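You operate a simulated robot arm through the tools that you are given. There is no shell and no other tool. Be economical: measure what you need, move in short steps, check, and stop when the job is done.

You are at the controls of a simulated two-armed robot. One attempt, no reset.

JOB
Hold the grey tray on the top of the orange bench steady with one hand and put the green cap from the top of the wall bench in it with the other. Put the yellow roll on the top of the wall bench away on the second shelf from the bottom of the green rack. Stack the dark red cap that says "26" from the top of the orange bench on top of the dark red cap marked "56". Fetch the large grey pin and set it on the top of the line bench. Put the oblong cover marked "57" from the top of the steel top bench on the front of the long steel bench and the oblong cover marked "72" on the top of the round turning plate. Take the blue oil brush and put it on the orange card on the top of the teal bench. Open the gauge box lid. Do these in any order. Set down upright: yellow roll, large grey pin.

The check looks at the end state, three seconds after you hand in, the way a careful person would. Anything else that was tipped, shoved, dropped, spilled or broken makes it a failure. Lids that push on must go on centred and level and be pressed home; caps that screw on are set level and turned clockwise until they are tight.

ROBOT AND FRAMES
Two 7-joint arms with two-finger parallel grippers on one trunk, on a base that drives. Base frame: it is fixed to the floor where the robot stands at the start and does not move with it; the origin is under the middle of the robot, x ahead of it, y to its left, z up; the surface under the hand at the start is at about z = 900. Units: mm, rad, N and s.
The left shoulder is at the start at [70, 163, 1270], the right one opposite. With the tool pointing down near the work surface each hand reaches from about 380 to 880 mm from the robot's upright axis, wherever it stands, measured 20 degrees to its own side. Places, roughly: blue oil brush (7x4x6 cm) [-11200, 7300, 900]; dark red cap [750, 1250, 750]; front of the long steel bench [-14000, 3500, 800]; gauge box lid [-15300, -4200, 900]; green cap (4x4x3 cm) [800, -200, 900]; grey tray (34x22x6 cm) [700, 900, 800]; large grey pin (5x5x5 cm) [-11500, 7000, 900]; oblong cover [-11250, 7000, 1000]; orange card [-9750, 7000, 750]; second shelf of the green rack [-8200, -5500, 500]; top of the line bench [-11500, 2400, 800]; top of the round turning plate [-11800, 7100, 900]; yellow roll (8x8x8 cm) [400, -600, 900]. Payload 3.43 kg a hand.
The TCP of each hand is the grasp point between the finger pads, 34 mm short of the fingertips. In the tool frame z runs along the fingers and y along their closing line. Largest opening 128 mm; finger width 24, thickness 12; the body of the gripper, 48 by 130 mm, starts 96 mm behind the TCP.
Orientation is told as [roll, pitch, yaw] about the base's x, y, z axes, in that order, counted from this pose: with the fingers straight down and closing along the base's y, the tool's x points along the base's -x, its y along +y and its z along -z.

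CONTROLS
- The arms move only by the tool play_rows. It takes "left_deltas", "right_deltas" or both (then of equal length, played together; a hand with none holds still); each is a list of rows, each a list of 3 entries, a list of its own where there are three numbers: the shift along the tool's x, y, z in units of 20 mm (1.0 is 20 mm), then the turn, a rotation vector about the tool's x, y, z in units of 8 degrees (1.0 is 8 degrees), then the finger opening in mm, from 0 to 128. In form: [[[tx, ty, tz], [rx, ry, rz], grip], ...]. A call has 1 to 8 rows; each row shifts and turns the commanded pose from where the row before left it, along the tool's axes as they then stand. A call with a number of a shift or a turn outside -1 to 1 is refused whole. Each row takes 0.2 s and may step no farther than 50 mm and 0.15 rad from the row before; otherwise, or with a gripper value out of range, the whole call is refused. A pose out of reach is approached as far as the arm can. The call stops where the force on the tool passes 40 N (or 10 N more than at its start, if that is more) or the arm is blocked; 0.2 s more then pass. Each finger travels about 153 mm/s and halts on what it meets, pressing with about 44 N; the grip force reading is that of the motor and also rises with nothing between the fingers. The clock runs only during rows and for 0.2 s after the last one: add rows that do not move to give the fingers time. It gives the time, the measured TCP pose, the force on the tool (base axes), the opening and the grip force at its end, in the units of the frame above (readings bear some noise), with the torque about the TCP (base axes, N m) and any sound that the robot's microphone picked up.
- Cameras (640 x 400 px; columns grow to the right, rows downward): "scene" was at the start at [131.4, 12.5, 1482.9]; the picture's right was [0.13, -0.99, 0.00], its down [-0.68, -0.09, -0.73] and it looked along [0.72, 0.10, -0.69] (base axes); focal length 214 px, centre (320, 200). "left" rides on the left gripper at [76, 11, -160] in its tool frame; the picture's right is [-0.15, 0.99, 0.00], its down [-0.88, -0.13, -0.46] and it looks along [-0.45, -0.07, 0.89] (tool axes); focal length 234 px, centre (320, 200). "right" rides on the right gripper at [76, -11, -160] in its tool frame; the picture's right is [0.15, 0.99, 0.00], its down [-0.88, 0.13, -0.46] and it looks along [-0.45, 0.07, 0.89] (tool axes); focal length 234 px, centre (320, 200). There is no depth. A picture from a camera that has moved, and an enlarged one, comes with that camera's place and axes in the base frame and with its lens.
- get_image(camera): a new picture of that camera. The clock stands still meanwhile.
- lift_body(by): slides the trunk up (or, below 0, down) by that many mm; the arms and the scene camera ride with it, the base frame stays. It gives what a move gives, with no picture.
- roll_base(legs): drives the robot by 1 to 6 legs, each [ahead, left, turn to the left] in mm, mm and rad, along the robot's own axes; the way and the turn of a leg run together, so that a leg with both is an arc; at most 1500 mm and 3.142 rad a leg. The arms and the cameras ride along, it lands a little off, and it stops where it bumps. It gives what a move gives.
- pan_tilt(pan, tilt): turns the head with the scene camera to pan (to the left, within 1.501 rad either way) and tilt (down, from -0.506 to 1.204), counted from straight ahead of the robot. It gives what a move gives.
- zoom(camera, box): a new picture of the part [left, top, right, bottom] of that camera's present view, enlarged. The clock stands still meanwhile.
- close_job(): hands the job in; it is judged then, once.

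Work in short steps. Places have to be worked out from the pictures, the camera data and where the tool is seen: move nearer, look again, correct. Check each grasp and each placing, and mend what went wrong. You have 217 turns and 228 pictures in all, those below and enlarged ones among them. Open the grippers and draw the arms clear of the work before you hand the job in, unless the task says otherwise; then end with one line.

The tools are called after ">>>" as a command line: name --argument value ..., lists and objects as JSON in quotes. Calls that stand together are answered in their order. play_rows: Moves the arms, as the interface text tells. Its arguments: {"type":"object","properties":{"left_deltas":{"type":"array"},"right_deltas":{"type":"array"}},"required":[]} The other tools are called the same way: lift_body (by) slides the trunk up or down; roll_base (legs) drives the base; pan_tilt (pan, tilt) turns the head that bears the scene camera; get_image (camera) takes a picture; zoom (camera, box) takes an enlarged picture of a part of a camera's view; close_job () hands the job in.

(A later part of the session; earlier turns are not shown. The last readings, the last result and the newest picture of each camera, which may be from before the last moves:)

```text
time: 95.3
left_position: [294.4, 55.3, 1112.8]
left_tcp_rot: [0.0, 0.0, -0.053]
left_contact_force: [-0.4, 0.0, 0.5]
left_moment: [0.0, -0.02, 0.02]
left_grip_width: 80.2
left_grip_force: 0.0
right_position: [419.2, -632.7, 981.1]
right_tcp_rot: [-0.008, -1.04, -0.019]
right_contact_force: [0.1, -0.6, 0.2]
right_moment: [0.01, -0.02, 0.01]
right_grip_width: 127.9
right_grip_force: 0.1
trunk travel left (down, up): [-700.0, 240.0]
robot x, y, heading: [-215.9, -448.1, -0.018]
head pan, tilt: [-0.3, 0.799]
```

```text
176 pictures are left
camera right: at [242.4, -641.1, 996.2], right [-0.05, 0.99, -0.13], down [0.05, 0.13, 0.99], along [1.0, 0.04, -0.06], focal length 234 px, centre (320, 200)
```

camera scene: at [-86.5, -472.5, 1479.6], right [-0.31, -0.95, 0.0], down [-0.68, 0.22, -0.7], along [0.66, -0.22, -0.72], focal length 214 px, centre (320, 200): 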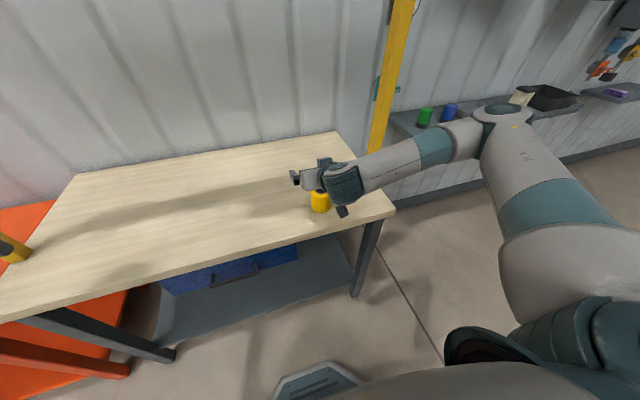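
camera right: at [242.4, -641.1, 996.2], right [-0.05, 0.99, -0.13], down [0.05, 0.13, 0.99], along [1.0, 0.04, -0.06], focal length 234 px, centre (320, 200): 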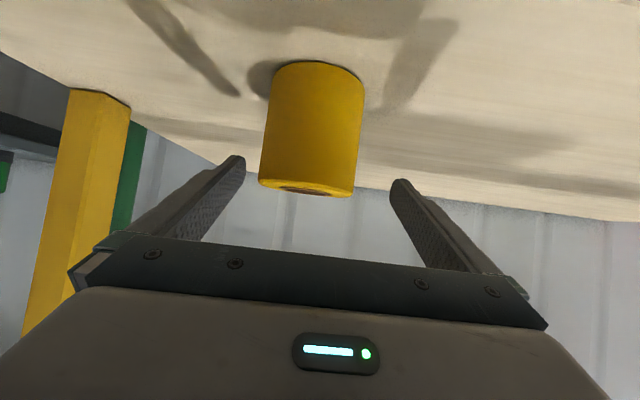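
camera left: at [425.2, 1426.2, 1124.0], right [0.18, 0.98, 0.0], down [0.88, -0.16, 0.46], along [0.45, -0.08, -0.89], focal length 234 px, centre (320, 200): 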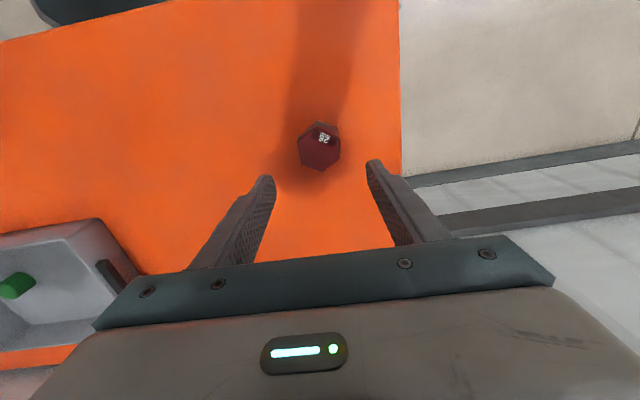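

The roll is ~10 mm off centre; shift the base −10 mm sideways and lower 38 more.

>>> roll_base --legs '[[0, -10, 0]]'

>>> lift_body --by -37

>>> get_image --camera "right"

```text
time: 96.1
left_position: [295.0, 46.7, 1111.0]
left_tcp_rot: [-0.002, -0.002, -0.052]
left_contact_force: [-0.2, -0.5, -0.6]
left_moment: [0.01, 0.0, 0.0]
left_grip_width: 80.3
left_grip_force: 0.1
right_position: [418.6, -641.0, 979.9]
right_tcp_rot: [-0.011, -1.039, -0.014]
right_contact_force: [-0.3, 0.2, -0.1]
right_moment: [-0.01, 0.01, -0.03]
right_grip_width: 128.0
right_grip_force: 0.1
trunk travel left (down, up): [-700.0, 240.0]
robot x, y, heading: [-212.7, -458.2, -0.02]
head pan, tilt: [-0.3, 0.799]
```

```text
time: 96.9
left_position: [293.0, 44.8, 1075.8]
left_tcp_rot: [-0.001, 0.0, -0.053]
left_contact_force: [0.5, -0.2, -0.2]
left_moment: [0.01, 0.0, 0.0]
left_grip_width: 79.9
left_grip_force: 0.0
right_position: [419.1, -643.4, 943.3]
right_tcp_rot: [-0.005, -1.044, -0.019]
right_contact_force: [0.1, 0.4, -0.6]
right_moment: [0.02, 0.04, 0.01]
right_grip_width: 127.9
right_grip_force: 0.1
trunk travel left (down, up): [-663.0, 277.0]
robot x, y, heading: [-213.4, -457.2, -0.018]
head pan, tilt: [-0.3, 0.799]
```

```text
175 pictures are left
camera right: at [242.1, -651.0, 959.2], right [-0.05, 0.99, -0.13], down [0.05, 0.13, 0.99], along [1.0, 0.04, -0.06], focal length 234 px, centre (320, 200)
```

right: 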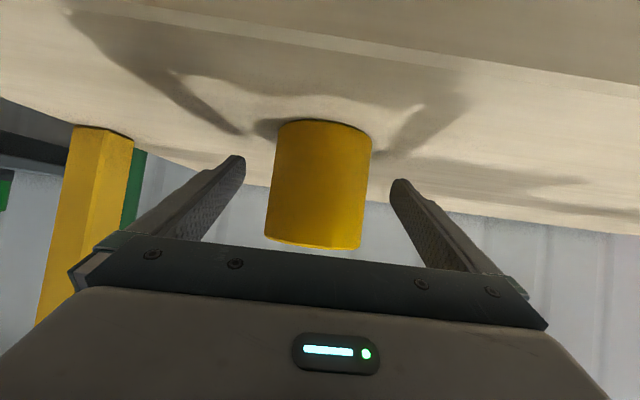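

Centred. Close on the roll, then lift with the trunk.

>>> play_rows --right_deltas '[[[0, 0, 0], [0, 0, 0], 100], [[0, 0, 0], [0, 0, 0], 85], [[0, 0, 0], [0, 0, 0], 75], [[0, 0, 0], [0, 0, 0], 65], [[0, 0, 0], [0, 0, 0], 65]]'

>>> lift_body --by 60

>>> get_image --camera "right"

```text
time: 98.1
left_position: [294.4, 45.3, 1074.7]
left_tcp_rot: [-0.001, 0.0, -0.053]
left_contact_force: [0.0, 0.3, 0.4]
left_moment: [-0.03, 0.01, 0.0]
left_grip_width: 79.8
left_grip_force: 0.0
right_position: [418.7, -641.9, 944.6]
right_tcp_rot: [-0.007, -1.04, -0.018]
right_contact_force: [0.0, -0.1, 1.5]
right_moment: [0.07, 0.04, -0.02]
right_grip_width: 70.7
right_grip_force: 43.6
trunk travel left (down, up): [-663.0, 277.0]
robot x, y, heading: [-216.5, -458.0, -0.022]
head pan, tilt: [-0.3, 0.799]
```

```text
time: 99.1
left_position: [295.1, 45.2, 1133.8]
left_tcp_rot: [0.001, 0.0, -0.053]
left_contact_force: [0.6, -1.4, -0.3]
left_moment: [-0.01, -0.03, 0.0]
left_grip_width: 80.3
left_grip_force: 0.1
right_position: [418.9, -642.0, 1003.3]
right_tcp_rot: [-0.007, -1.04, -0.017]
right_contact_force: [0.0, 0.1, -2.2]
right_moment: [0.01, 0.0, 0.0]
right_grip_width: 70.9
right_grip_force: 43.4
trunk travel left (down, up): [-723.0, 217.0]
robot x, y, heading: [-210.1, -457.8, -0.02]
head pan, tilt: [-0.3, 0.799]
```

```text
174 pictures are left
camera right: at [242.7, -650.6, 1018.8], right [-0.05, 0.99, -0.13], down [0.06, 0.13, 0.99], along [1.0, 0.04, -0.06], focal length 234 px, centre (320, 200)
```

right: 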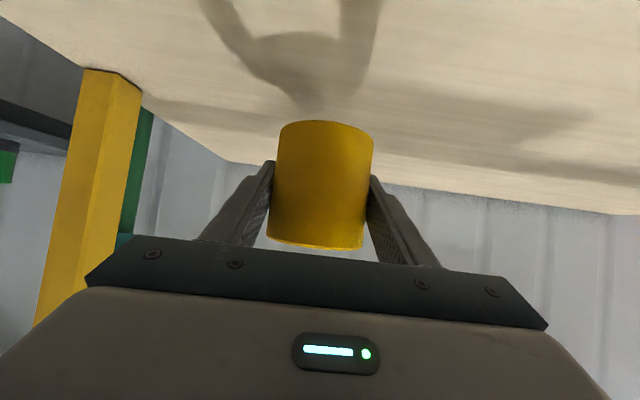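

Roll held (bottom = TCP −44). Back off, turn around, and survey the hall toward the far stations.

>>> roll_base --legs '[[-700, 0, 0], [0, 0, 1.57], [0, 0, 1.57]]'

>>> pan_tilt --pan 0.5 --tilt 0.15

>>> get_image --camera "scene"

>>> pan_tilt --pan -0.5 --tilt 0.15

>>> get_image --camera "scene"

```text
time: 110.5
left_position: [-1446.4, -915.6, 1134.4]
left_tcp_rot: [0.0, 0.0, 3.031]
left_contact_force: [-0.5, 0.2, 0.3]
left_moment: [-0.02, 0.01, -0.01]
left_grip_width: 80.0
left_grip_force: 0.0
right_position: [-1532.6, -221.4, 1002.7]
right_tcp_rot: [-0.008, -1.04, 3.068]
right_contact_force: [-0.7, 0.7, -2.8]
right_moment: [-0.03, -0.01, 0.0]
right_grip_width: 70.6
right_grip_force: 44.8
trunk travel left (down, up): [-723.0, 217.0]
robot x, y, heading: [-911.2, -438.7, 3.071]
head pan, tilt: [-0.3, 0.799]
```

```text
time: 111.6
left_position: [-1448.6, -916.5, 1134.1]
left_tcp_rot: [0.001, 0.0, 3.03]
left_contact_force: [0.3, 0.5, 0.2]
left_moment: [0.0, 0.01, 0.0]
left_grip_width: 80.1
left_grip_force: 0.1
right_position: [-1532.9, -220.8, 1003.4]
right_tcp_rot: [-0.006, -1.039, 3.066]
right_contact_force: [0.0, 0.2, -1.5]
right_moment: [0.02, -0.04, -0.02]
right_grip_width: 70.8
right_grip_force: 44.1
trunk travel left (down, up): [-723.0, 217.0]
robot x, y, heading: [-913.9, -441.9, 3.06]
head pan, tilt: [0.499, 0.15]
```

```text
173 pictures are left
camera scene: at [-1048.3, -474.9, 1510.8], right [-0.41, 0.91, 0.0], down [0.14, 0.06, -0.99], along [-0.9, -0.4, -0.15], focal length 214 px, centre (320, 200)
```

scene: 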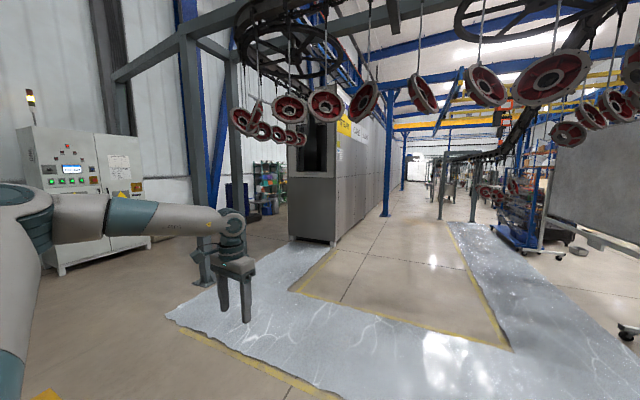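

```text
time: 112.9
left_position: [-1447.9, -914.9, 1134.1]
left_tcp_rot: [0.001, 0.0, 3.032]
left_contact_force: [-0.1, 0.3, -0.3]
left_moment: [0.02, -0.03, -0.01]
left_grip_width: 79.7
left_grip_force: 0.1
right_position: [-1532.2, -221.1, 1003.3]
right_tcp_rot: [-0.007, -1.039, 3.067]
right_contact_force: [0.1, -1.4, -1.8]
right_moment: [0.03, -0.01, 0.0]
right_grip_width: 70.7
right_grip_force: 43.6
trunk travel left (down, up): [-723.0, 217.0]
robot x, y, heading: [-910.6, -440.5, 3.065]
head pan, tilt: [-0.499, 0.15]
```

```text
172 pictures are left
camera scene: at [-1041.5, -386.5, 1510.9], right [0.54, 0.84, 0.0], down [0.13, -0.08, -0.99], along [-0.83, 0.54, -0.15], focal length 214 px, centre (320, 200)
```

scene: 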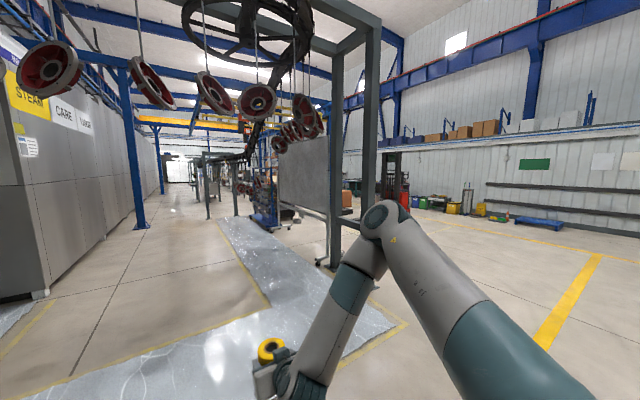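

The green rack appears beyond, left of the grey washer machine. I plan a route: to (-3650,-2100), then south between post (-2785,-2882) and washer corner (-4800,-2870). First part now.

>>> roll_base --legs '[[0, 0, 0.076], [913, 553, 0], [913, 553, 0], [913, 553, 0]]'

>>> pan_tilt --pan 0.9 --tilt 0.25

>>> get_image --camera "scene"

```text
time: 128.9
left_position: [-4081.0, -2647.8, 1134.9]
left_tcp_rot: [0.002, 0.0, 3.139]
left_contact_force: [-0.2, 0.0, 0.5]
left_moment: [0.0, -0.01, 0.01]
left_grip_width: 80.3
left_grip_force: 0.0
right_position: [-4241.3, -1966.2, 1003.6]
right_tcp_rot: [-0.007, -1.041, -3.109]
right_contact_force: [0.0, 0.2, -1.6]
right_moment: [-0.01, 0.0, 0.01]
right_grip_width: 70.8
right_grip_force: 44.4
trunk travel left (down, up): [-723.0, 217.0]
robot x, y, heading: [-3603.2, -2122.0, -3.109]
head pan, tilt: [-0.499, 0.15]
```

```text
time: 130.4
left_position: [-4081.4, -2647.0, 1134.2]
left_tcp_rot: [0.0, -0.001, 3.14]
left_contact_force: [0.6, -1.0, 0.4]
left_moment: [0.01, 0.0, 0.01]
left_grip_width: 80.0
left_grip_force: 0.0
right_position: [-4240.8, -1966.9, 1002.4]
right_tcp_rot: [-0.008, -1.04, -3.107]
right_contact_force: [-1.1, -0.9, -2.8]
right_moment: [0.0, -0.03, 0.02]
right_grip_width: 70.9
right_grip_force: 43.7
trunk travel left (down, up): [-723.0, 217.0]
robot x, y, heading: [-3600.3, -2116.9, -3.109]
head pan, tilt: [0.901, 0.25]
```

```text
171 pictures are left
camera scene: at [-3707.7, -2194.4, 1501.6], right [-0.8, 0.6, 0.0], down [0.15, 0.2, -0.97], along [-0.58, -0.78, -0.25], focal length 214 px, centre (320, 200)
```

scene: 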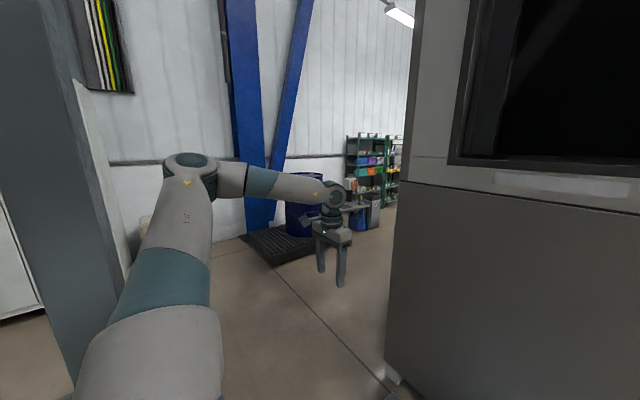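

The rack is seen past the washer; a drum on a spill pallet lies at y<−4640. Corridor centre y≈−3700. Drive south then west, and look.

>>> roll_base --legs '[[0, 0, -0.033], [0, 792, 0], [0, 792, 0], [1400, 0, 0]]'

>>> pan_tilt --pan 0.5 --tilt 0.35

>>> get_image --camera "scene"

```text
time: 133.6
left_position: [-4138.9, -3097.0, 1133.5]
left_tcp_rot: [-0.006, -0.005, 3.067]
left_contact_force: [0.6, -2.4, -0.3]
left_moment: [0.13, 0.02, 0.02]
left_grip_width: 79.9
left_grip_force: 0.0
right_position: [-4246.3, -2405.3, 1005.3]
right_tcp_rot: [-0.016, -1.041, 3.109]
right_contact_force: [0.1, -0.5, -0.7]
right_moment: [0.09, -0.01, -0.11]
right_grip_width: 70.7
right_grip_force: 44.3
trunk travel left (down, up): [-723.0, 217.0]
robot x, y, heading: [-3621.1, -2598.2, 3.098]
head pan, tilt: [0.901, 0.25]
stopped in leg 2: the robot was blocked; the commanded pose is now the measured one
```

```text
time: 134.5
left_position: [-4143.3, -3089.5, 1136.4]
left_tcp_rot: [0.004, 0.0, 3.064]
left_contact_force: [0.0, -0.2, -0.4]
left_moment: [-0.06, 0.02, 0.04]
left_grip_width: 80.1
left_grip_force: 0.0
right_position: [-4249.5, -2399.8, 1000.4]
right_tcp_rot: [-0.001, -1.036, 3.095]
right_contact_force: [-0.1, 0.2, -1.9]
right_moment: [-0.02, -0.03, 0.03]
right_grip_width: 70.6
right_grip_force: 43.8
trunk travel left (down, up): [-723.0, 217.0]
robot x, y, heading: [-3621.9, -2601.7, 3.099]
head pan, tilt: [0.499, 0.351]
```

```text
170 pictures are left
camera scene: at [-3758.0, -2635.9, 1492.1], right [-0.44, 0.9, 0.0], down [0.31, 0.15, -0.94], along [-0.84, -0.42, -0.34], focal length 214 px, centre (320, 200)
```

scene: 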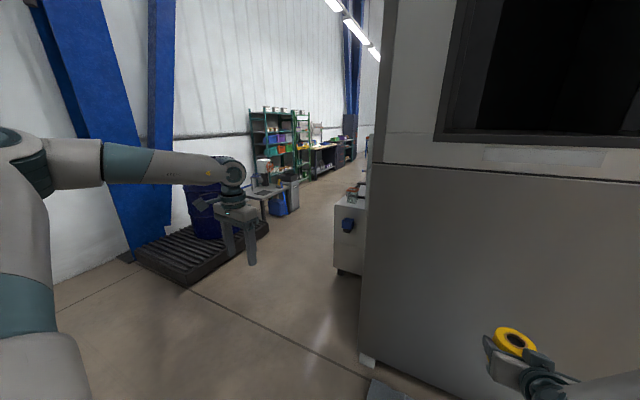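

Blocked by a post just south of me. I'll look left to see the gap.

>>> pan_tilt --pan 1.5 --tilt 0.4

>>> get_image --camera "scene"

```text
time: 135.8
left_position: [-4142.8, -3089.8, 1135.4]
left_tcp_rot: [0.001, -0.003, 3.062]
left_contact_force: [0.1, 0.1, -0.1]
left_moment: [0.02, 0.02, -0.04]
left_grip_width: 80.1
left_grip_force: 0.1
right_position: [-4249.6, -2399.7, 1001.3]
right_tcp_rot: [-0.005, -1.037, 3.095]
right_contact_force: [0.0, 0.1, -1.1]
right_moment: [-0.02, 0.01, -0.03]
right_grip_width: 70.4
right_grip_force: 43.9
trunk travel left (down, up): [-723.0, 217.0]
robot x, y, heading: [-3620.9, -2603.9, 3.096]
head pan, tilt: [1.499, 0.4]
```

```text
169 pictures are left
camera scene: at [-3685.0, -2689.4, 1487.6], right [-0.99, 0.12, 0.0], down [0.05, 0.39, -0.92], along [-0.11, -0.91, -0.39], focal length 214 px, centre (320, 200)
```

scene: 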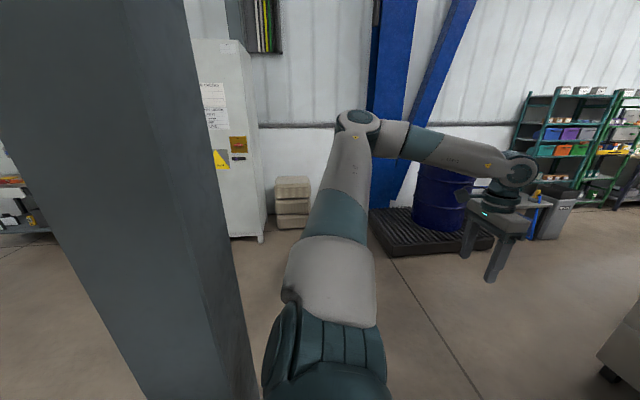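

The post's west edge is at about x=-3555. I'll retract the right hand 160 mm, step north a bit, west to x≈-4000, then south.

>>> play_rows --right_deltas '[[[0.5, 0, -0.866], [0, 0, 0], 65], [[0.5, 0, -0.866], [0, 0, 0], 65], [[0.5, 0, -0.866], [0, 0, 0], 65], [[0.5, 0, -0.866], [0, 0, 0], 65], [[0.5, 0, -0.866], [0, 0, 0], 65], [[0.5, 0, -0.866], [0, 0, 0], 65], [[0.5, 0, -0.866], [0, 0, 0], 65], [[0.5, 0, -0.866], [0, 0, 0], 65]]'

>>> roll_base --legs '[[0, -100, 0.045], [400, 0, 0], [0, 650, 0], [0, 600, 0]]'

>>> pan_tilt --pan 0.5 --tilt 0.35

>>> get_image --camera "scene"

```text
time: 137.6
left_position: [-4150.9, -3086.8, 1134.7]
left_tcp_rot: [0.001, -0.001, 3.057]
left_contact_force: [-2.4, 2.7, 1.3]
left_moment: [-0.29, -0.34, 0.04]
left_grip_width: 80.1
left_grip_force: 0.0
right_position: [-4161.5, -2415.0, 993.4]
right_tcp_rot: [-0.011, -1.035, 3.088]
right_contact_force: [1.8, 0.9, -0.6]
right_moment: [-0.09, 0.03, 0.14]
right_grip_width: 70.6
right_grip_force: 44.0
right hand out of reach, approached as far as the arm can: row 5, 6, 7, 8
trunk travel left (down, up): [-723.0, 217.0]
robot x, y, heading: [-3623.8, -2604.1, 3.091]
head pan, tilt: [1.499, 0.4]
```

```text
time: 146.9
left_position: [-4475.9, -4281.7, 1136.2]
left_tcp_rot: [0.001, -0.002, 3.132]
left_contact_force: [0.6, -0.4, -0.4]
left_moment: [-0.02, 0.0, -0.01]
left_grip_width: 80.3
left_grip_force: 0.0
right_position: [-4539.3, -3611.1, 993.9]
right_tcp_rot: [-0.011, -1.036, -3.12]
right_contact_force: [-0.1, 0.5, -2.0]
right_moment: [0.01, -0.02, 0.0]
right_grip_width: 70.5
right_grip_force: 44.2
trunk travel left (down, up): [-723.0, 217.0]
robot x, y, heading: [-3990.5, -3758.9, -3.118]
head pan, tilt: [1.499, 0.4]
```

```text
time: 148.2
left_position: [-4476.4, -4282.2, 1135.0]
left_tcp_rot: [0.003, -0.002, 3.128]
left_contact_force: [0.0, 0.1, 0.0]
left_moment: [-0.02, 0.0, -0.03]
left_grip_width: 80.1
left_grip_force: 0.1
right_position: [-4539.4, -3611.5, 993.2]
right_tcp_rot: [-0.011, -1.035, -3.117]
right_contact_force: [-0.2, 0.5, -2.9]
right_moment: [0.0, -0.01, 0.02]
right_grip_width: 70.7
right_grip_force: 43.9
trunk travel left (down, up): [-723.0, 217.0]
robot x, y, heading: [-3989.9, -3757.7, -3.116]
head pan, tilt: [0.499, 0.351]
```

```text
168 pictures are left
camera scene: at [-4122.4, -3804.3, 1492.1], right [-0.5, 0.87, 0.0], down [0.3, 0.17, -0.94], along [-0.81, -0.47, -0.34], focal length 214 px, centre (320, 200)
```

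scene: 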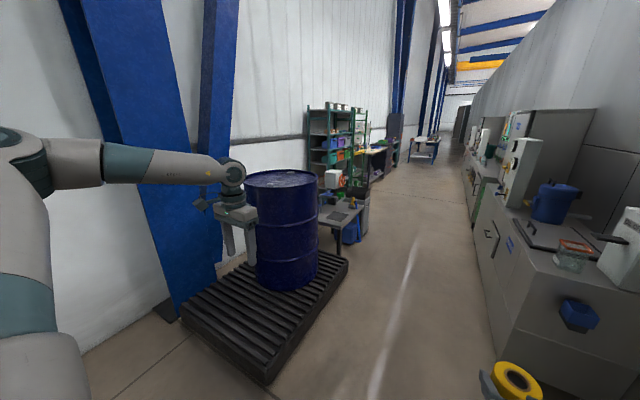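

Past the post. I raise the trunk 150 for drum clearance and drive west along y≈−3890 to x≈−6800.

>>> lift_body --by 150

>>> roll_base --legs '[[0, 130, -0.026], [1400, 0, 0], [1400, 0, 0]]'

>>> pan_tilt --pan 0.7 --tilt 0.45

>>> get_image --camera "scene"

```text
time: 150.0
left_position: [-4476.5, -4282.0, 1284.9]
left_tcp_rot: [0.002, -0.001, 3.132]
left_contact_force: [0.1, 0.9, 0.6]
left_moment: [0.01, -0.05, 0.02]
left_grip_width: 80.1
left_grip_force: 0.0
right_position: [-4538.8, -3611.4, 1144.1]
right_tcp_rot: [-0.009, -1.037, -3.117]
right_contact_force: [-0.2, -0.1, -2.3]
right_moment: [0.0, -0.05, -0.01]
right_grip_width: 70.5
right_grip_force: 44.6
trunk travel left (down, up): [-873.0, 67.0]
robot x, y, heading: [-3990.2, -3757.7, -3.112]
head pan, tilt: [0.499, 0.351]
```

```text
time: 164.4
left_position: [-7269.9, -4445.4, 1284.8]
left_tcp_rot: [0.002, -0.001, 3.123]
left_contact_force: [0.0, 0.2, 0.2]
left_moment: [0.04, 0.03, 0.01]
left_grip_width: 80.1
left_grip_force: 0.1
right_position: [-7327.8, -3774.1, 1143.5]
right_tcp_rot: [-0.009, -1.035, -3.126]
right_contact_force: [0.5, 0.3, -0.9]
right_moment: [0.05, 0.01, 0.01]
right_grip_width: 70.8
right_grip_force: 44.7
trunk travel left (down, up): [-873.0, 67.0]
robot x, y, heading: [-6780.4, -3926.1, -3.125]
head pan, tilt: [0.499, 0.351]
```

```text
time: 165.1
left_position: [-7271.5, -4444.9, 1285.7]
left_tcp_rot: [0.002, -0.003, 3.124]
left_contact_force: [0.0, 1.8, -0.2]
left_moment: [0.02, -0.03, 0.02]
left_grip_width: 80.1
left_grip_force: 0.0
right_position: [-7330.0, -3774.9, 1143.5]
right_tcp_rot: [-0.011, -1.035, -3.126]
right_contact_force: [-0.5, 0.3, -2.0]
right_moment: [0.01, -0.05, -0.03]
right_grip_width: 70.7
right_grip_force: 44.0
trunk travel left (down, up): [-873.0, 67.0]
robot x, y, heading: [-6781.2, -3924.8, -3.125]
head pan, tilt: [0.7, 0.45]
```

```text
167 pictures are left
camera scene: at [-6901.9, -3984.7, 1633.0], right [-0.66, 0.75, 0.0], down [0.33, 0.29, -0.9], along [-0.68, -0.59, -0.44], focal length 214 px, centre (320, 200)
```

scene: 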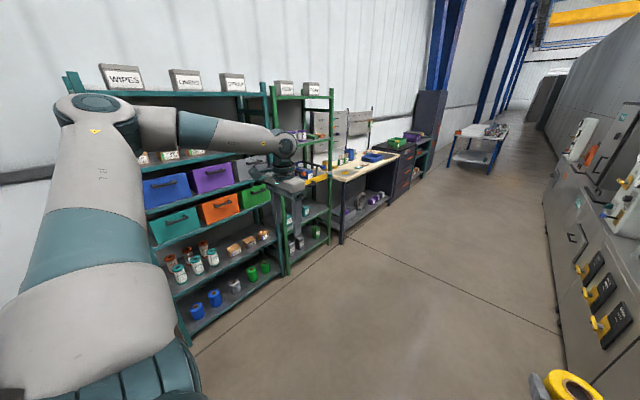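

The narrow green rack (at about x=-8200) is next to the teal one. Drive to (-8000,-4150), turn to face the rack and look.

>>> roll_base --legs '[[1219, 0, 0], [0, 225, 0], [0, 0, 1.554]]'

>>> pan_tilt --pan -0.1 --tilt 0.7

>>> get_image --camera "scene"

```text
time: 176.3
left_position: [-7446.0, -4666.4, 1286.1]
left_tcp_rot: [0.001, -0.001, -1.581]
left_contact_force: [0.8, 0.1, 0.2]
left_moment: [-0.01, 0.02, -0.02]
left_grip_width: 80.0
left_grip_force: 0.1
right_position: [-8116.4, -4727.7, 1141.9]
right_tcp_rot: [-0.011, -1.036, -1.548]
right_contact_force: [-0.1, -0.3, -2.2]
right_moment: [0.02, 0.05, 0.01]
right_grip_width: 70.4
right_grip_force: 44.4
trunk travel left (down, up): [-873.0, 67.0]
robot x, y, heading: [-7971.1, -4176.6, -1.55]
head pan, tilt: [0.7, 0.45]
```

```text
time: 177.4
left_position: [-7447.3, -4664.8, 1285.3]
left_tcp_rot: [0.002, -0.002, -1.584]
left_contact_force: [-0.8, 0.1, -0.1]
left_moment: [-0.01, 0.04, -0.03]
left_grip_width: 80.0
left_grip_force: 0.0
right_position: [-8117.0, -4727.4, 1143.9]
right_tcp_rot: [-0.011, -1.035, -1.547]
right_contact_force: [-0.6, -0.3, -2.2]
right_moment: [0.0, 0.0, 0.01]
right_grip_width: 70.7
right_grip_force: 43.4
trunk travel left (down, up): [-873.0, 67.0]
robot x, y, heading: [-7970.0, -4175.9, -1.548]
head pan, tilt: [-0.099, 0.7]
```

```text
166 pictures are left
camera scene: at [-7975.7, -4312.9, 1610.8], right [-1.0, 0.08, 0.0], down [0.05, 0.64, -0.76], along [-0.06, -0.76, -0.64], focal length 214 px, centre (320, 200)
```

scene: 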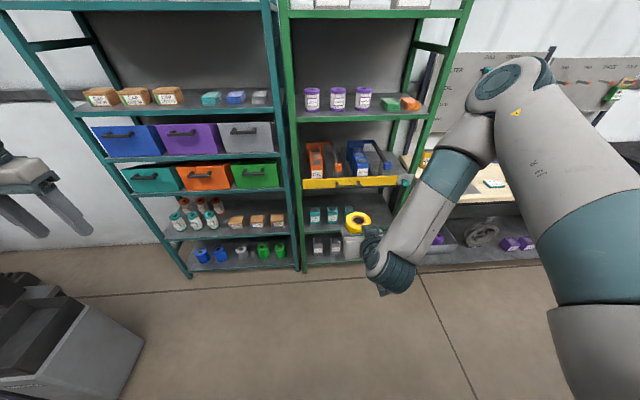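

Good view of the green rack. Zoom on it to gauge the shelves.

>>> zoom --camera "scene" --box '[270, 80, 450, 290]'

```text
1.90 times, centred on (360, 185) of scene
camera zoom: at [-7975.7, -4312.9, 1610.8], right [-1.0, 0.08, 0.0], down [0.05, 0.64, -0.76], along [-0.06, -0.76, -0.64], focal length 408 px, centre (244, 229)
```

zoom: 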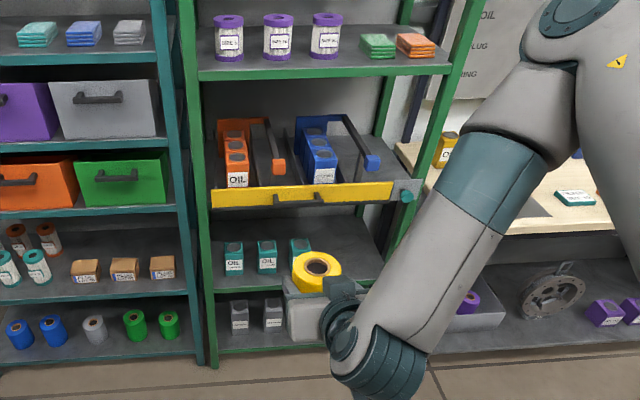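

Shelf 2 is at z≈480–500, front edge y≈−5310; there's free room at x≈−8420 right of the teal bottles, headroom up to ≈840. Shift base right, extend right arm, pull the left back a bit, lower the trunk 450 while still away.

>>> play_rows --right_deltas '[[[-0.5, 0, 0.866], [0, 0, 0], 65], [[-0.5, 0, 0.866], [0, 0, 0], 65], [[-0.5, 0, 0.866], [0, 0, 0], 65], [[-0.5, 0, 0.866], [0, 0, 0], 65], [[-0.5, 0, 0.866], [0, 0, 0], 65], [[-0.5, 0, 0.866], [0, 0, 0], 65], [[-0.5, 0, 0.866], [0, 0, 0], 65], [[0, 0, 0], [0, 0, 0], 65]]' --left_deltas '[[[1, 0, 0], [0, 0, 0], 80], [[1, 0, 0], [0, 0, 0], 80], [[1, 0, 0], [0, 0, 0], 80], [[1, 0, 0], [0, 0, 0], 80], [[0, 0, 0], [0, 0, 0], 80], [[0, 0, 0], [0, 0, 0], 80], [[0, 0, 0], [0, 0, 0], 80], [[0, 0, 0], [0, 0, 0], 80]]'

>>> roll_base --legs '[[0, 0, -0.023], [0, -304, 0]]'

>>> lift_body --by -450

>>> pan_tilt --pan -0.3 --tilt 0.5

>>> get_image --camera "scene"

>>> get_image --camera "right"

```text
time: 179.2
left_position: [-7444.8, -4584.4, 1285.1]
left_tcp_rot: [0.003, -0.003, -1.583]
left_contact_force: [0.6, 0.2, -0.1]
left_moment: [0.02, 0.02, 0.03]
left_grip_width: 79.7
left_grip_force: 0.0
right_position: [-8115.2, -4867.3, 1139.9]
right_tcp_rot: [-0.01, -1.035, -1.547]
right_contact_force: [0.2, -0.2, -1.6]
right_moment: [0.03, 0.0, 0.01]
right_grip_width: 70.4
right_grip_force: 44.3
trunk travel left (down, up): [-873.0, 67.0]
robot x, y, heading: [-7970.4, -4177.5, -1.549]
head pan, tilt: [-0.099, 0.7]
```

```text
time: 181.7
left_position: [-7755.7, -4595.0, 1283.0]
left_tcp_rot: [0.002, -0.002, -1.599]
left_contact_force: [1.1, 0.4, -0.4]
left_moment: [-0.02, 0.06, -0.01]
left_grip_width: 79.9
left_grip_force: 0.1
right_position: [-8430.0, -4865.0, 1140.5]
right_tcp_rot: [-0.012, -1.035, -1.562]
right_contact_force: [0.3, 1.2, -0.6]
right_moment: [0.01, 0.01, -0.01]
right_grip_width: 70.5
right_grip_force: 44.3
trunk travel left (down, up): [-873.0, 67.0]
robot x, y, heading: [-8272.4, -4183.2, -1.561]
head pan, tilt: [-0.099, 0.7]
```

```text
refused: -450 is not a number from -400 to 400
```

```text
time: 182.4
left_position: [-7756.9, -4594.8, 1285.0]
left_tcp_rot: [0.001, -0.001, -1.6]
left_contact_force: [-0.4, -0.3, 0.4]
left_moment: [0.01, 0.01, -0.06]
left_grip_width: 79.9
left_grip_force: 0.1
right_position: [-8431.1, -4865.5, 1139.7]
right_tcp_rot: [-0.01, -1.035, -1.564]
right_contact_force: [0.1, 0.2, -2.0]
right_moment: [-0.01, 0.0, 0.0]
right_grip_width: 70.9
right_grip_force: 44.0
trunk travel left (down, up): [-873.0, 67.0]
robot x, y, heading: [-8276.2, -4178.8, -1.564]
head pan, tilt: [-0.3, 0.499]
```

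```text
164 pictures are left
camera scene: at [-8301.6, -4316.0, 1628.4], right [-0.96, 0.29, 0.0], down [0.14, 0.46, -0.88], along [-0.25, -0.84, -0.48], focal length 214 px, centre (320, 200)
```

scene: 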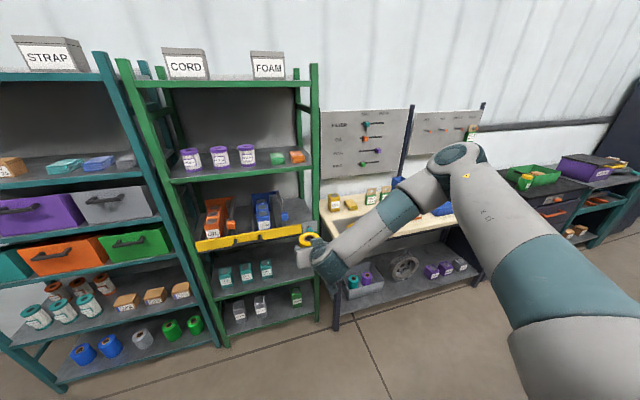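

```text
163 pictures are left
camera right: at [-8442.3, -4690.1, 1156.3], right [0.99, 0.07, -0.13], down [0.14, -0.06, 0.99], along [0.06, -1.0, -0.07], focal length 234 px, centre (320, 200)
```

right: 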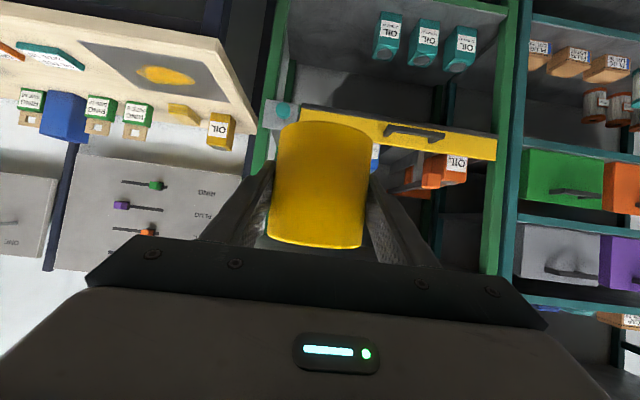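

Space between the bottles (x≈−8256) and right upright (−8555) is free and the hand is at x=−8430. Lower the trunk by 400 + 160 and go ahead 250.

>>> lift_body --by -400

>>> lift_body --by -160

>>> roll_base --legs '[[250, 0, -0.007]]'

>>> get_image --camera "right"

>>> get_image --camera "scene"

```text
time: 186.2
left_position: [-7757.3, -4594.8, 883.5]
left_tcp_rot: [0.003, 0.0, -1.601]
left_contact_force: [0.5, 0.4, -0.7]
left_moment: [0.01, -0.01, -0.02]
left_grip_width: 80.1
left_grip_force: 0.0
right_position: [-8431.5, -4864.6, 740.0]
right_tcp_rot: [-0.01, -1.034, -1.565]
right_contact_force: [-0.3, 0.7, -2.1]
right_moment: [0.0, 0.0, 0.02]
right_grip_width: 70.8
right_grip_force: 44.1
trunk travel left (down, up): [-473.0, 467.0]
robot x, y, heading: [-8275.1, -4177.7, -1.566]
head pan, tilt: [-0.3, 0.499]
```

```text
time: 188.0
left_position: [-7757.6, -4593.9, 723.8]
left_tcp_rot: [0.002, -0.002, -1.601]
left_contact_force: [-0.8, -0.6, 0.8]
left_moment: [0.0, -0.04, -0.01]
left_grip_width: 80.0
left_grip_force: 0.0
right_position: [-8430.8, -4863.9, 580.6]
right_tcp_rot: [-0.01, -1.035, -1.565]
right_contact_force: [0.3, 0.3, -1.8]
right_moment: [0.01, 0.01, 0.02]
right_grip_width: 70.7
right_grip_force: 43.3
trunk travel left (down, up): [-313.0, 627.0]
robot x, y, heading: [-8271.7, -4182.3, -1.567]
head pan, tilt: [-0.3, 0.499]
```

```text
time: 189.9
left_position: [-7761.5, -4853.0, 723.3]
left_tcp_rot: [0.001, -0.002, -1.611]
left_contact_force: [0.2, -0.2, 0.0]
left_moment: [0.0, 0.02, 0.0]
left_grip_width: 80.2
left_grip_force: 0.0
right_position: [-8439.0, -5117.0, 579.3]
right_tcp_rot: [-0.01, -1.034, -1.575]
right_contact_force: [-0.2, 1.1, -1.6]
right_moment: [0.01, 0.04, 0.06]
right_grip_width: 70.4
right_grip_force: 43.7
trunk travel left (down, up): [-313.0, 627.0]
robot x, y, heading: [-8274.7, -4432.8, -1.575]
head pan, tilt: [-0.3, 0.499]
```

```text
162 pictures are left
camera right: at [-8447.7, -4941.6, 596.0], right [0.99, 0.06, -0.13], down [0.13, -0.06, 0.99], along [0.05, -1.0, -0.07], focal length 234 px, centre (320, 200)
```

right: 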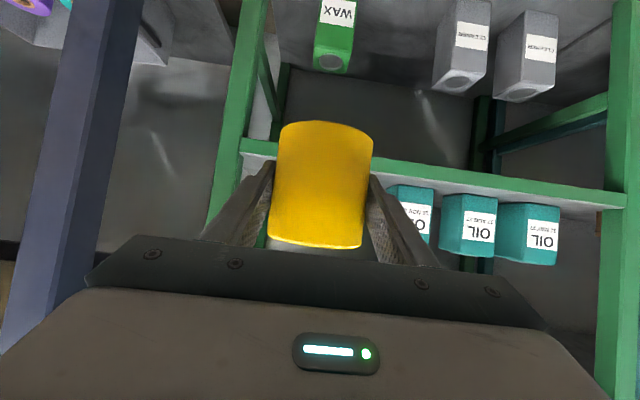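

```text
161 pictures are left
camera scene: at [-8302.7, -4569.5, 1068.3], right [-0.95, 0.3, 0.0], down [0.14, 0.46, -0.88], along [-0.26, -0.84, -0.48], focal length 214 px, centre (320, 200)
```

scene: 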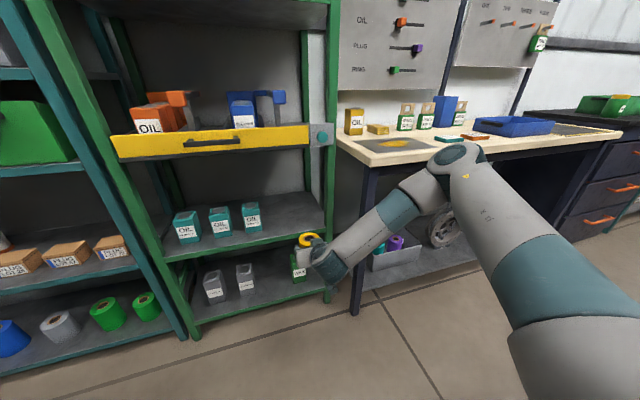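

Shelf edge top works out at z≈510; the roll bottom is at 535 with clear sides. Drive ahead 272 so the roll is ~80 mm inside.

>>> roll_base --legs '[[272, 0, 0]]'

>>> get_image --camera "right"

>>> get_image --camera "scene"

```text
time: 191.6
left_position: [-7762.5, -5077.5, 724.8]
left_tcp_rot: [0.001, -0.011, -1.621]
left_contact_force: [-0.4, -0.1, -0.1]
left_moment: [-0.03, 0.0, 0.02]
left_grip_width: 80.0
left_grip_force: 0.0
right_position: [-8441.7, -5323.4, 575.1]
right_tcp_rot: [-0.02, -1.018, -1.567]
right_contact_force: [0.1, 0.0, -2.7]
right_moment: [0.04, 0.01, 0.03]
right_grip_width: 70.6
right_grip_force: 43.9
trunk travel left (down, up): [-313.0, 627.0]
robot x, y, heading: [-8269.5, -4655.5, -1.585]
head pan, tilt: [-0.3, 0.499]
stopped in leg 1: the robot was blocked; the commanded pose is now the measured one
```

```text
160 pictures are left
camera right: at [-8449.6, -5148.2, 594.9], right [0.99, 0.06, -0.13], down [0.14, -0.08, 0.99], along [0.05, -1.0, -0.08], focal length 234 px, centre (320, 200)
```

right: 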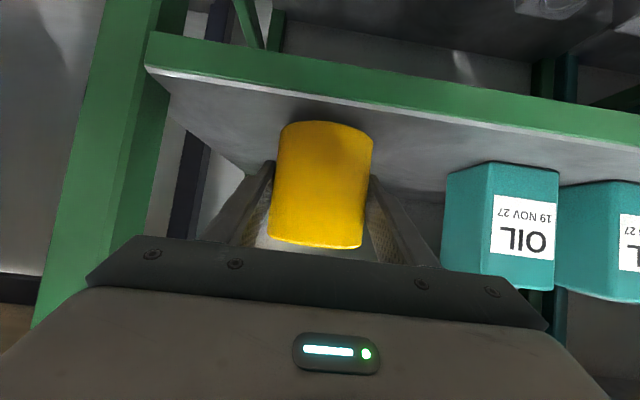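

```text
159 pictures are left
camera scene: at [-8299.3, -4783.2, 1070.5], right [-0.95, 0.31, 0.0], down [0.15, 0.45, -0.88], along [-0.28, -0.84, -0.47], focal length 214 px, centre (320, 200)
```

scene: 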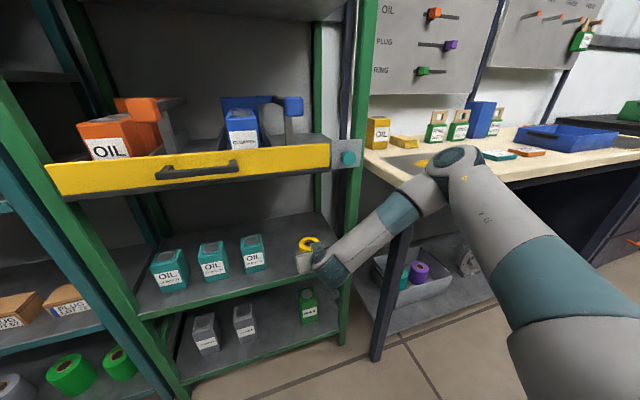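

Something on the right (the elbow against the workbench edge, apparently) blocked. I back up 120 mm and extend the arm instead.

>>> roll_base --legs '[[-120, 0, 0.012]]'

>>> play_rows --right_deltas '[[[-0.525, 0, 0.85], [0, 0, 0], 65], [[-0.525, 0, 0.85], [0, 0, 0], 65], [[-0.525, 0, 0.85], [0, 0, 0], 65], [[-0.525, 0, 0.85], [0, 0, 0], 65], [[-0.525, 0, 0.85], [0, 0, 0], 65], [[0, 0, 0], [0, 0, 0], 65]]'

>>> get_image --camera "scene"

```text
time: 192.8
left_position: [-7757.5, -4953.7, 723.4]
left_tcp_rot: [0.001, -0.002, -1.605]
left_contact_force: [-0.1, -0.4, 0.5]
left_moment: [0.01, -0.02, 0.0]
left_grip_width: 79.9
left_grip_force: 0.1
right_position: [-8431.4, -5212.1, 568.3]
right_tcp_rot: [-0.014, -1.008, -1.558]
right_contact_force: [0.5, -0.1, -2.2]
right_moment: [0.02, -0.02, -0.01]
right_grip_width: 70.7
right_grip_force: 44.2
trunk travel left (down, up): [-313.0, 627.0]
robot x, y, heading: [-8270.1, -4536.8, -1.572]
head pan, tilt: [-0.3, 0.499]
```

```text
time: 194.2
left_position: [-7756.1, -4955.4, 724.0]
left_tcp_rot: [0.003, -0.003, -1.605]
left_contact_force: [-0.4, 0.7, -1.0]
left_moment: [0.0, -0.01, 0.02]
left_grip_width: 80.1
left_grip_force: 0.1
right_position: [-8432.0, -5312.8, 567.4]
right_tcp_rot: [-0.014, -1.01, -1.557]
right_contact_force: [-0.5, 0.2, -2.1]
right_moment: [-0.01, 0.02, 0.03]
right_grip_width: 70.5
right_grip_force: 44.1
trunk travel left (down, up): [-313.0, 627.0]
robot x, y, heading: [-8271.0, -4538.1, -1.574]
head pan, tilt: [-0.3, 0.499]
```

```text
158 pictures are left
camera scene: at [-8300.6, -4673.5, 1068.5], right [-0.96, 0.3, 0.0], down [0.14, 0.46, -0.88], along [-0.26, -0.84, -0.48], focal length 214 px, centre (320, 200)
```

scene: 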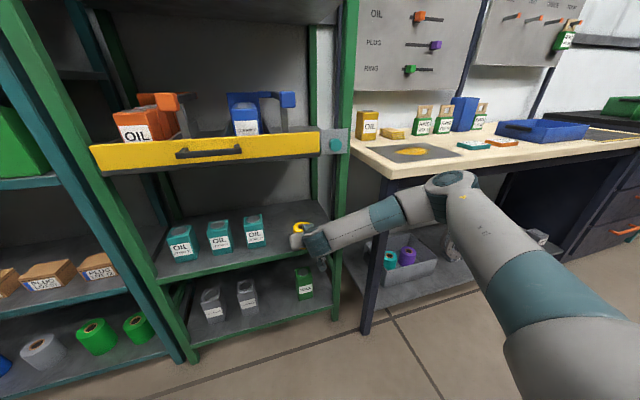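

Restore the pitch to the grasp value (−1.04), lift trunk 8 and extend 80 more.

>>> lift_body --by 8

>>> play_rows --right_deltas '[[[-0.525, 0, 0.85], [0, -0.2, 0], 65], [[-0.525, 0, 0.85], [0, 0, 0], 65], [[-0.51, 0, 0.86], [0, 0, 0], 65], [[-0.51, 0, 0.86], [0, 0, 0], 65], [[0, 0, 0], [0, 0, 0], 65]]'

>>> get_image --camera "right"

>>> get_image --camera "scene"

```text
time: 194.8
left_position: [-7758.1, -4954.8, 732.1]
left_tcp_rot: [0.001, -0.001, -1.606]
left_contact_force: [-0.4, -0.3, -0.4]
left_moment: [0.03, -0.01, 0.0]
left_grip_width: 79.9
left_grip_force: 0.1
right_position: [-8432.4, -5312.3, 573.3]
right_tcp_rot: [-0.013, -1.008, -1.559]
right_contact_force: [-0.3, -0.3, -1.2]
right_moment: [0.02, -0.02, 0.02]
right_grip_width: 70.6
right_grip_force: 44.2
trunk travel left (down, up): [-321.0, 619.0]
robot x, y, heading: [-8276.3, -4538.0, -1.567]
head pan, tilt: [-0.3, 0.499]
```

```text
time: 196.0
left_position: [-7757.7, -4954.6, 731.7]
left_tcp_rot: [0.002, -0.002, -1.607]
left_contact_force: [-0.1, 0.4, 0.9]
left_moment: [0.03, -0.01, 0.0]
left_grip_width: 79.8
left_grip_force: 0.1
right_position: [-8431.1, -5392.5, 574.5]
right_tcp_rot: [-0.014, -1.035, -1.556]
right_contact_force: [0.2, -0.7, -2.2]
right_moment: [0.02, -0.02, -0.02]
right_grip_width: 70.7
right_grip_force: 44.2
trunk travel left (down, up): [-321.0, 619.0]
robot x, y, heading: [-8272.3, -4538.1, -1.57]
head pan, tilt: [-0.3, 0.499]
```

```text
157 pictures are left
camera right: at [-8442.6, -5217.2, 591.7], right [0.99, 0.08, -0.13], down [0.14, -0.06, 0.99], along [0.07, -1.0, -0.07], focal length 234 px, centre (320, 200)
```

right: 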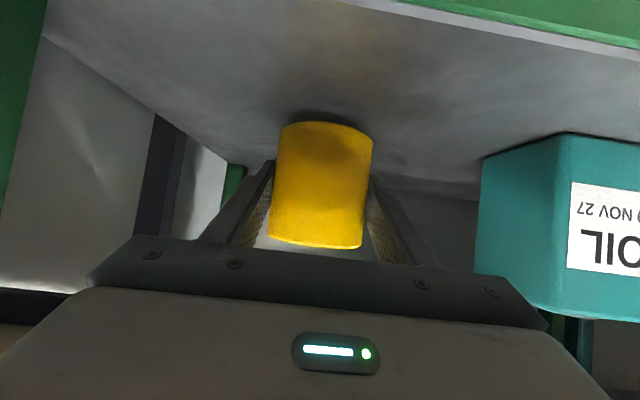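

```text
156 pictures are left
camera scene: at [-8300.7, -4673.6, 1076.5], right [-0.96, 0.3, 0.0], down [0.14, 0.46, -0.88], along [-0.26, -0.84, -0.48], focal length 214 px, centre (320, 200)
```

scene: 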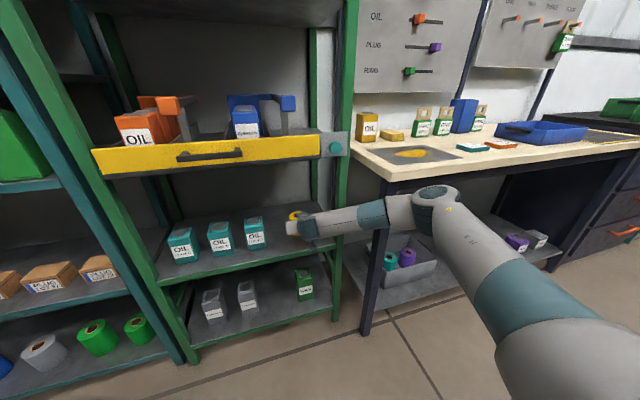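

Inside over the shelf. Lower with the trunk in steps, watching for contact.

>>> lift_body --by -14

>>> lift_body --by -4

>>> zoom --camera "right" --box '[220, 80, 420, 260]'

```text
time: 196.6
left_position: [-7758.1, -4954.4, 718.9]
left_tcp_rot: [0.003, -0.001, -1.606]
left_contact_force: [-0.4, 1.6, -0.2]
left_moment: [0.02, -0.05, -0.04]
left_grip_width: 79.9
left_grip_force: 0.1
right_position: [-8431.6, -5392.9, 564.7]
right_tcp_rot: [-0.01, -1.04, -1.559]
right_contact_force: [0.4, -3.2, 8.1]
right_moment: [-0.3, -0.34, -0.14]
right_grip_width: 70.7
right_grip_force: 43.8
trunk travel left (down, up): [-307.0, 633.0]
robot x, y, heading: [-8268.4, -4537.6, -1.566]
head pan, tilt: [-0.3, 0.499]
```

```text
time: 197.2
left_position: [-7758.0, -4954.2, 716.1]
left_tcp_rot: [0.0, -0.004, -1.606]
left_contact_force: [0.2, 0.2, -0.3]
left_moment: [0.0, 0.01, 0.03]
left_grip_width: 79.9
left_grip_force: 0.0
right_position: [-8431.1, -5393.0, 564.2]
right_tcp_rot: [-0.011, -1.046, -1.559]
right_contact_force: [-0.4, -5.9, 26.8]
right_moment: [-0.09, -0.86, -0.17]
right_grip_width: 70.4
right_grip_force: 44.6
trunk travel left (down, up): [-303.0, 637.0]
robot x, y, heading: [-8273.5, -4539.4, -1.571]
head pan, tilt: [-0.3, 0.499]
```

```text
2.22 times, centred on (320, 170) of right
camera zoom: at [-8442.2, -5217.2, 579.1], right [0.99, 0.07, -0.13], down [0.14, -0.05, 0.99], along [0.07, -1.0, -0.06], focal length 520 px, centre (320, 267)
```

zoom: 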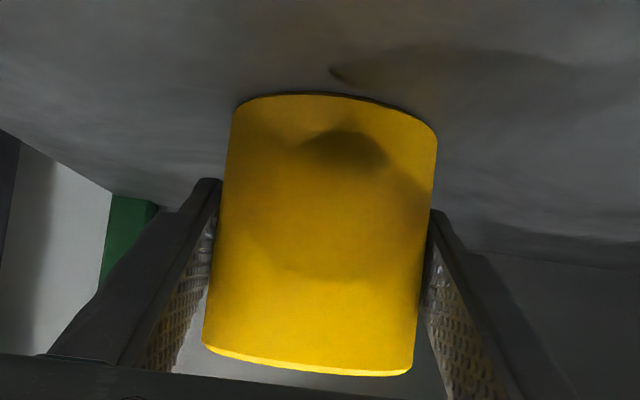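

On the shelf (27 N). Relieve 3 mm, then open slowly.

>>> lift_body --by 3

>>> play_rows --right_deltas '[[[0, 0, 0], [0, 0, 0], 78], [[0, 0, 0], [0, 0, 0], 90], [[0, 0, 0], [0, 0, 0], 105], [[0, 0, 0], [0, 0, 0], 120], [[0, 0, 0], [0, 0, 0], 120]]'

>>> get_image --camera "right"

```text
time: 197.7
left_position: [-7757.8, -4953.7, 717.9]
left_tcp_rot: [0.0, -0.004, -1.606]
left_contact_force: [-0.7, 0.5, 0.1]
left_moment: [-0.01, -0.04, 0.01]
left_grip_width: 80.1
left_grip_force: 0.0
right_position: [-8430.5, -5392.4, 564.8]
right_tcp_rot: [-0.015, -1.042, -1.555]
right_contact_force: [0.0, -9.7, 22.5]
right_moment: [-0.62, -0.88, -0.35]
right_grip_width: 70.6
right_grip_force: 43.8
trunk travel left (down, up): [-306.0, 634.0]
robot x, y, heading: [-8272.6, -4537.3, -1.571]
head pan, tilt: [-0.3, 0.499]
```

```text
time: 198.9
left_position: [-7758.1, -4954.7, 717.3]
left_tcp_rot: [0.0, -0.001, -1.606]
left_contact_force: [0.2, -0.1, 0.3]
left_moment: [-0.04, -0.01, 0.0]
left_grip_width: 79.9
left_grip_force: 0.1
right_position: [-8430.0, -5392.5, 560.4]
right_tcp_rot: [-0.013, -1.037, -1.556]
right_contact_force: [0.4, -0.6, 0.2]
right_moment: [0.02, 0.01, -0.03]
right_grip_width: 119.9
right_grip_force: 0.1
trunk travel left (down, up): [-306.0, 634.0]
robot x, y, heading: [-8273.1, -4539.1, -1.571]
head pan, tilt: [-0.3, 0.499]
```

```text
154 pictures are left
camera right: at [-8442.6, -5216.9, 576.8], right [0.99, 0.08, -0.13], down [0.14, -0.06, 0.99], along [0.07, -1.0, -0.07], focal length 234 px, centre (320, 200)
```

right: 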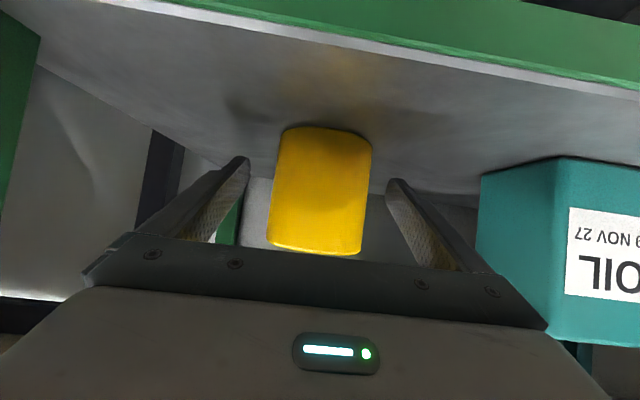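

Roll stands upright on shelf 2. Withdraw straight back with the base and check.

>>> roll_base --legs '[[-350, 0, 0]]'

>>> lift_body --by 330

>>> get_image --camera "scene"

```text
time: 201.1
left_position: [-7755.9, -4602.7, 716.9]
left_tcp_rot: [0.002, -0.001, -1.597]
left_contact_force: [0.1, 0.1, -0.1]
left_moment: [-0.06, -0.03, -0.02]
left_grip_width: 80.1
left_grip_force: 0.0
right_position: [-8426.9, -5044.9, 562.3]
right_tcp_rot: [-0.014, -1.036, -1.55]
right_contact_force: [-0.6, 1.0, 0.2]
right_moment: [-0.03, -0.05, 0.02]
right_grip_width: 120.2
right_grip_force: 0.0
trunk travel left (down, up): [-306.0, 634.0]
robot x, y, heading: [-8273.0, -4190.6, -1.561]
head pan, tilt: [-0.3, 0.499]
```

```text
time: 204.4
left_position: [-7756.3, -4603.5, 1047.2]
left_tcp_rot: [0.001, -0.001, -1.598]
left_contact_force: [-0.1, -0.1, 0.4]
left_moment: [-0.03, 0.02, 0.01]
left_grip_width: 80.0
left_grip_force: 0.1
right_position: [-8425.3, -5044.5, 891.0]
right_tcp_rot: [-0.015, -1.037, -1.549]
right_contact_force: [-0.4, -1.0, -0.5]
right_moment: [-0.03, 0.01, 0.0]
right_grip_width: 120.0
right_grip_force: 0.1
trunk travel left (down, up): [-636.0, 304.0]
robot x, y, heading: [-8270.6, -4189.6, -1.562]
head pan, tilt: [-0.3, 0.499]
```

```text
153 pictures are left
camera scene: at [-8300.7, -4325.6, 1391.4], right [-0.96, 0.29, 0.0], down [0.14, 0.46, -0.88], along [-0.25, -0.84, -0.48], focal length 214 px, centre (320, 200)
```

scene: 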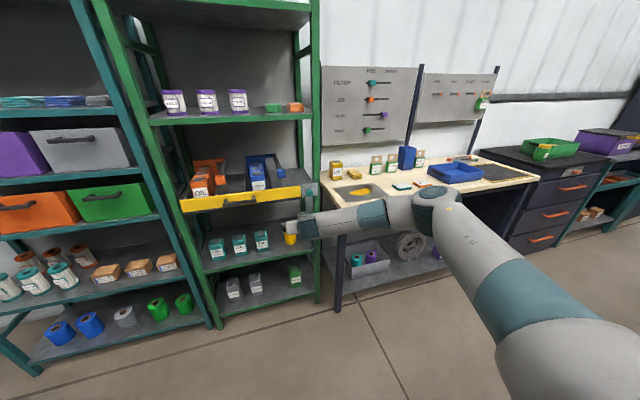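

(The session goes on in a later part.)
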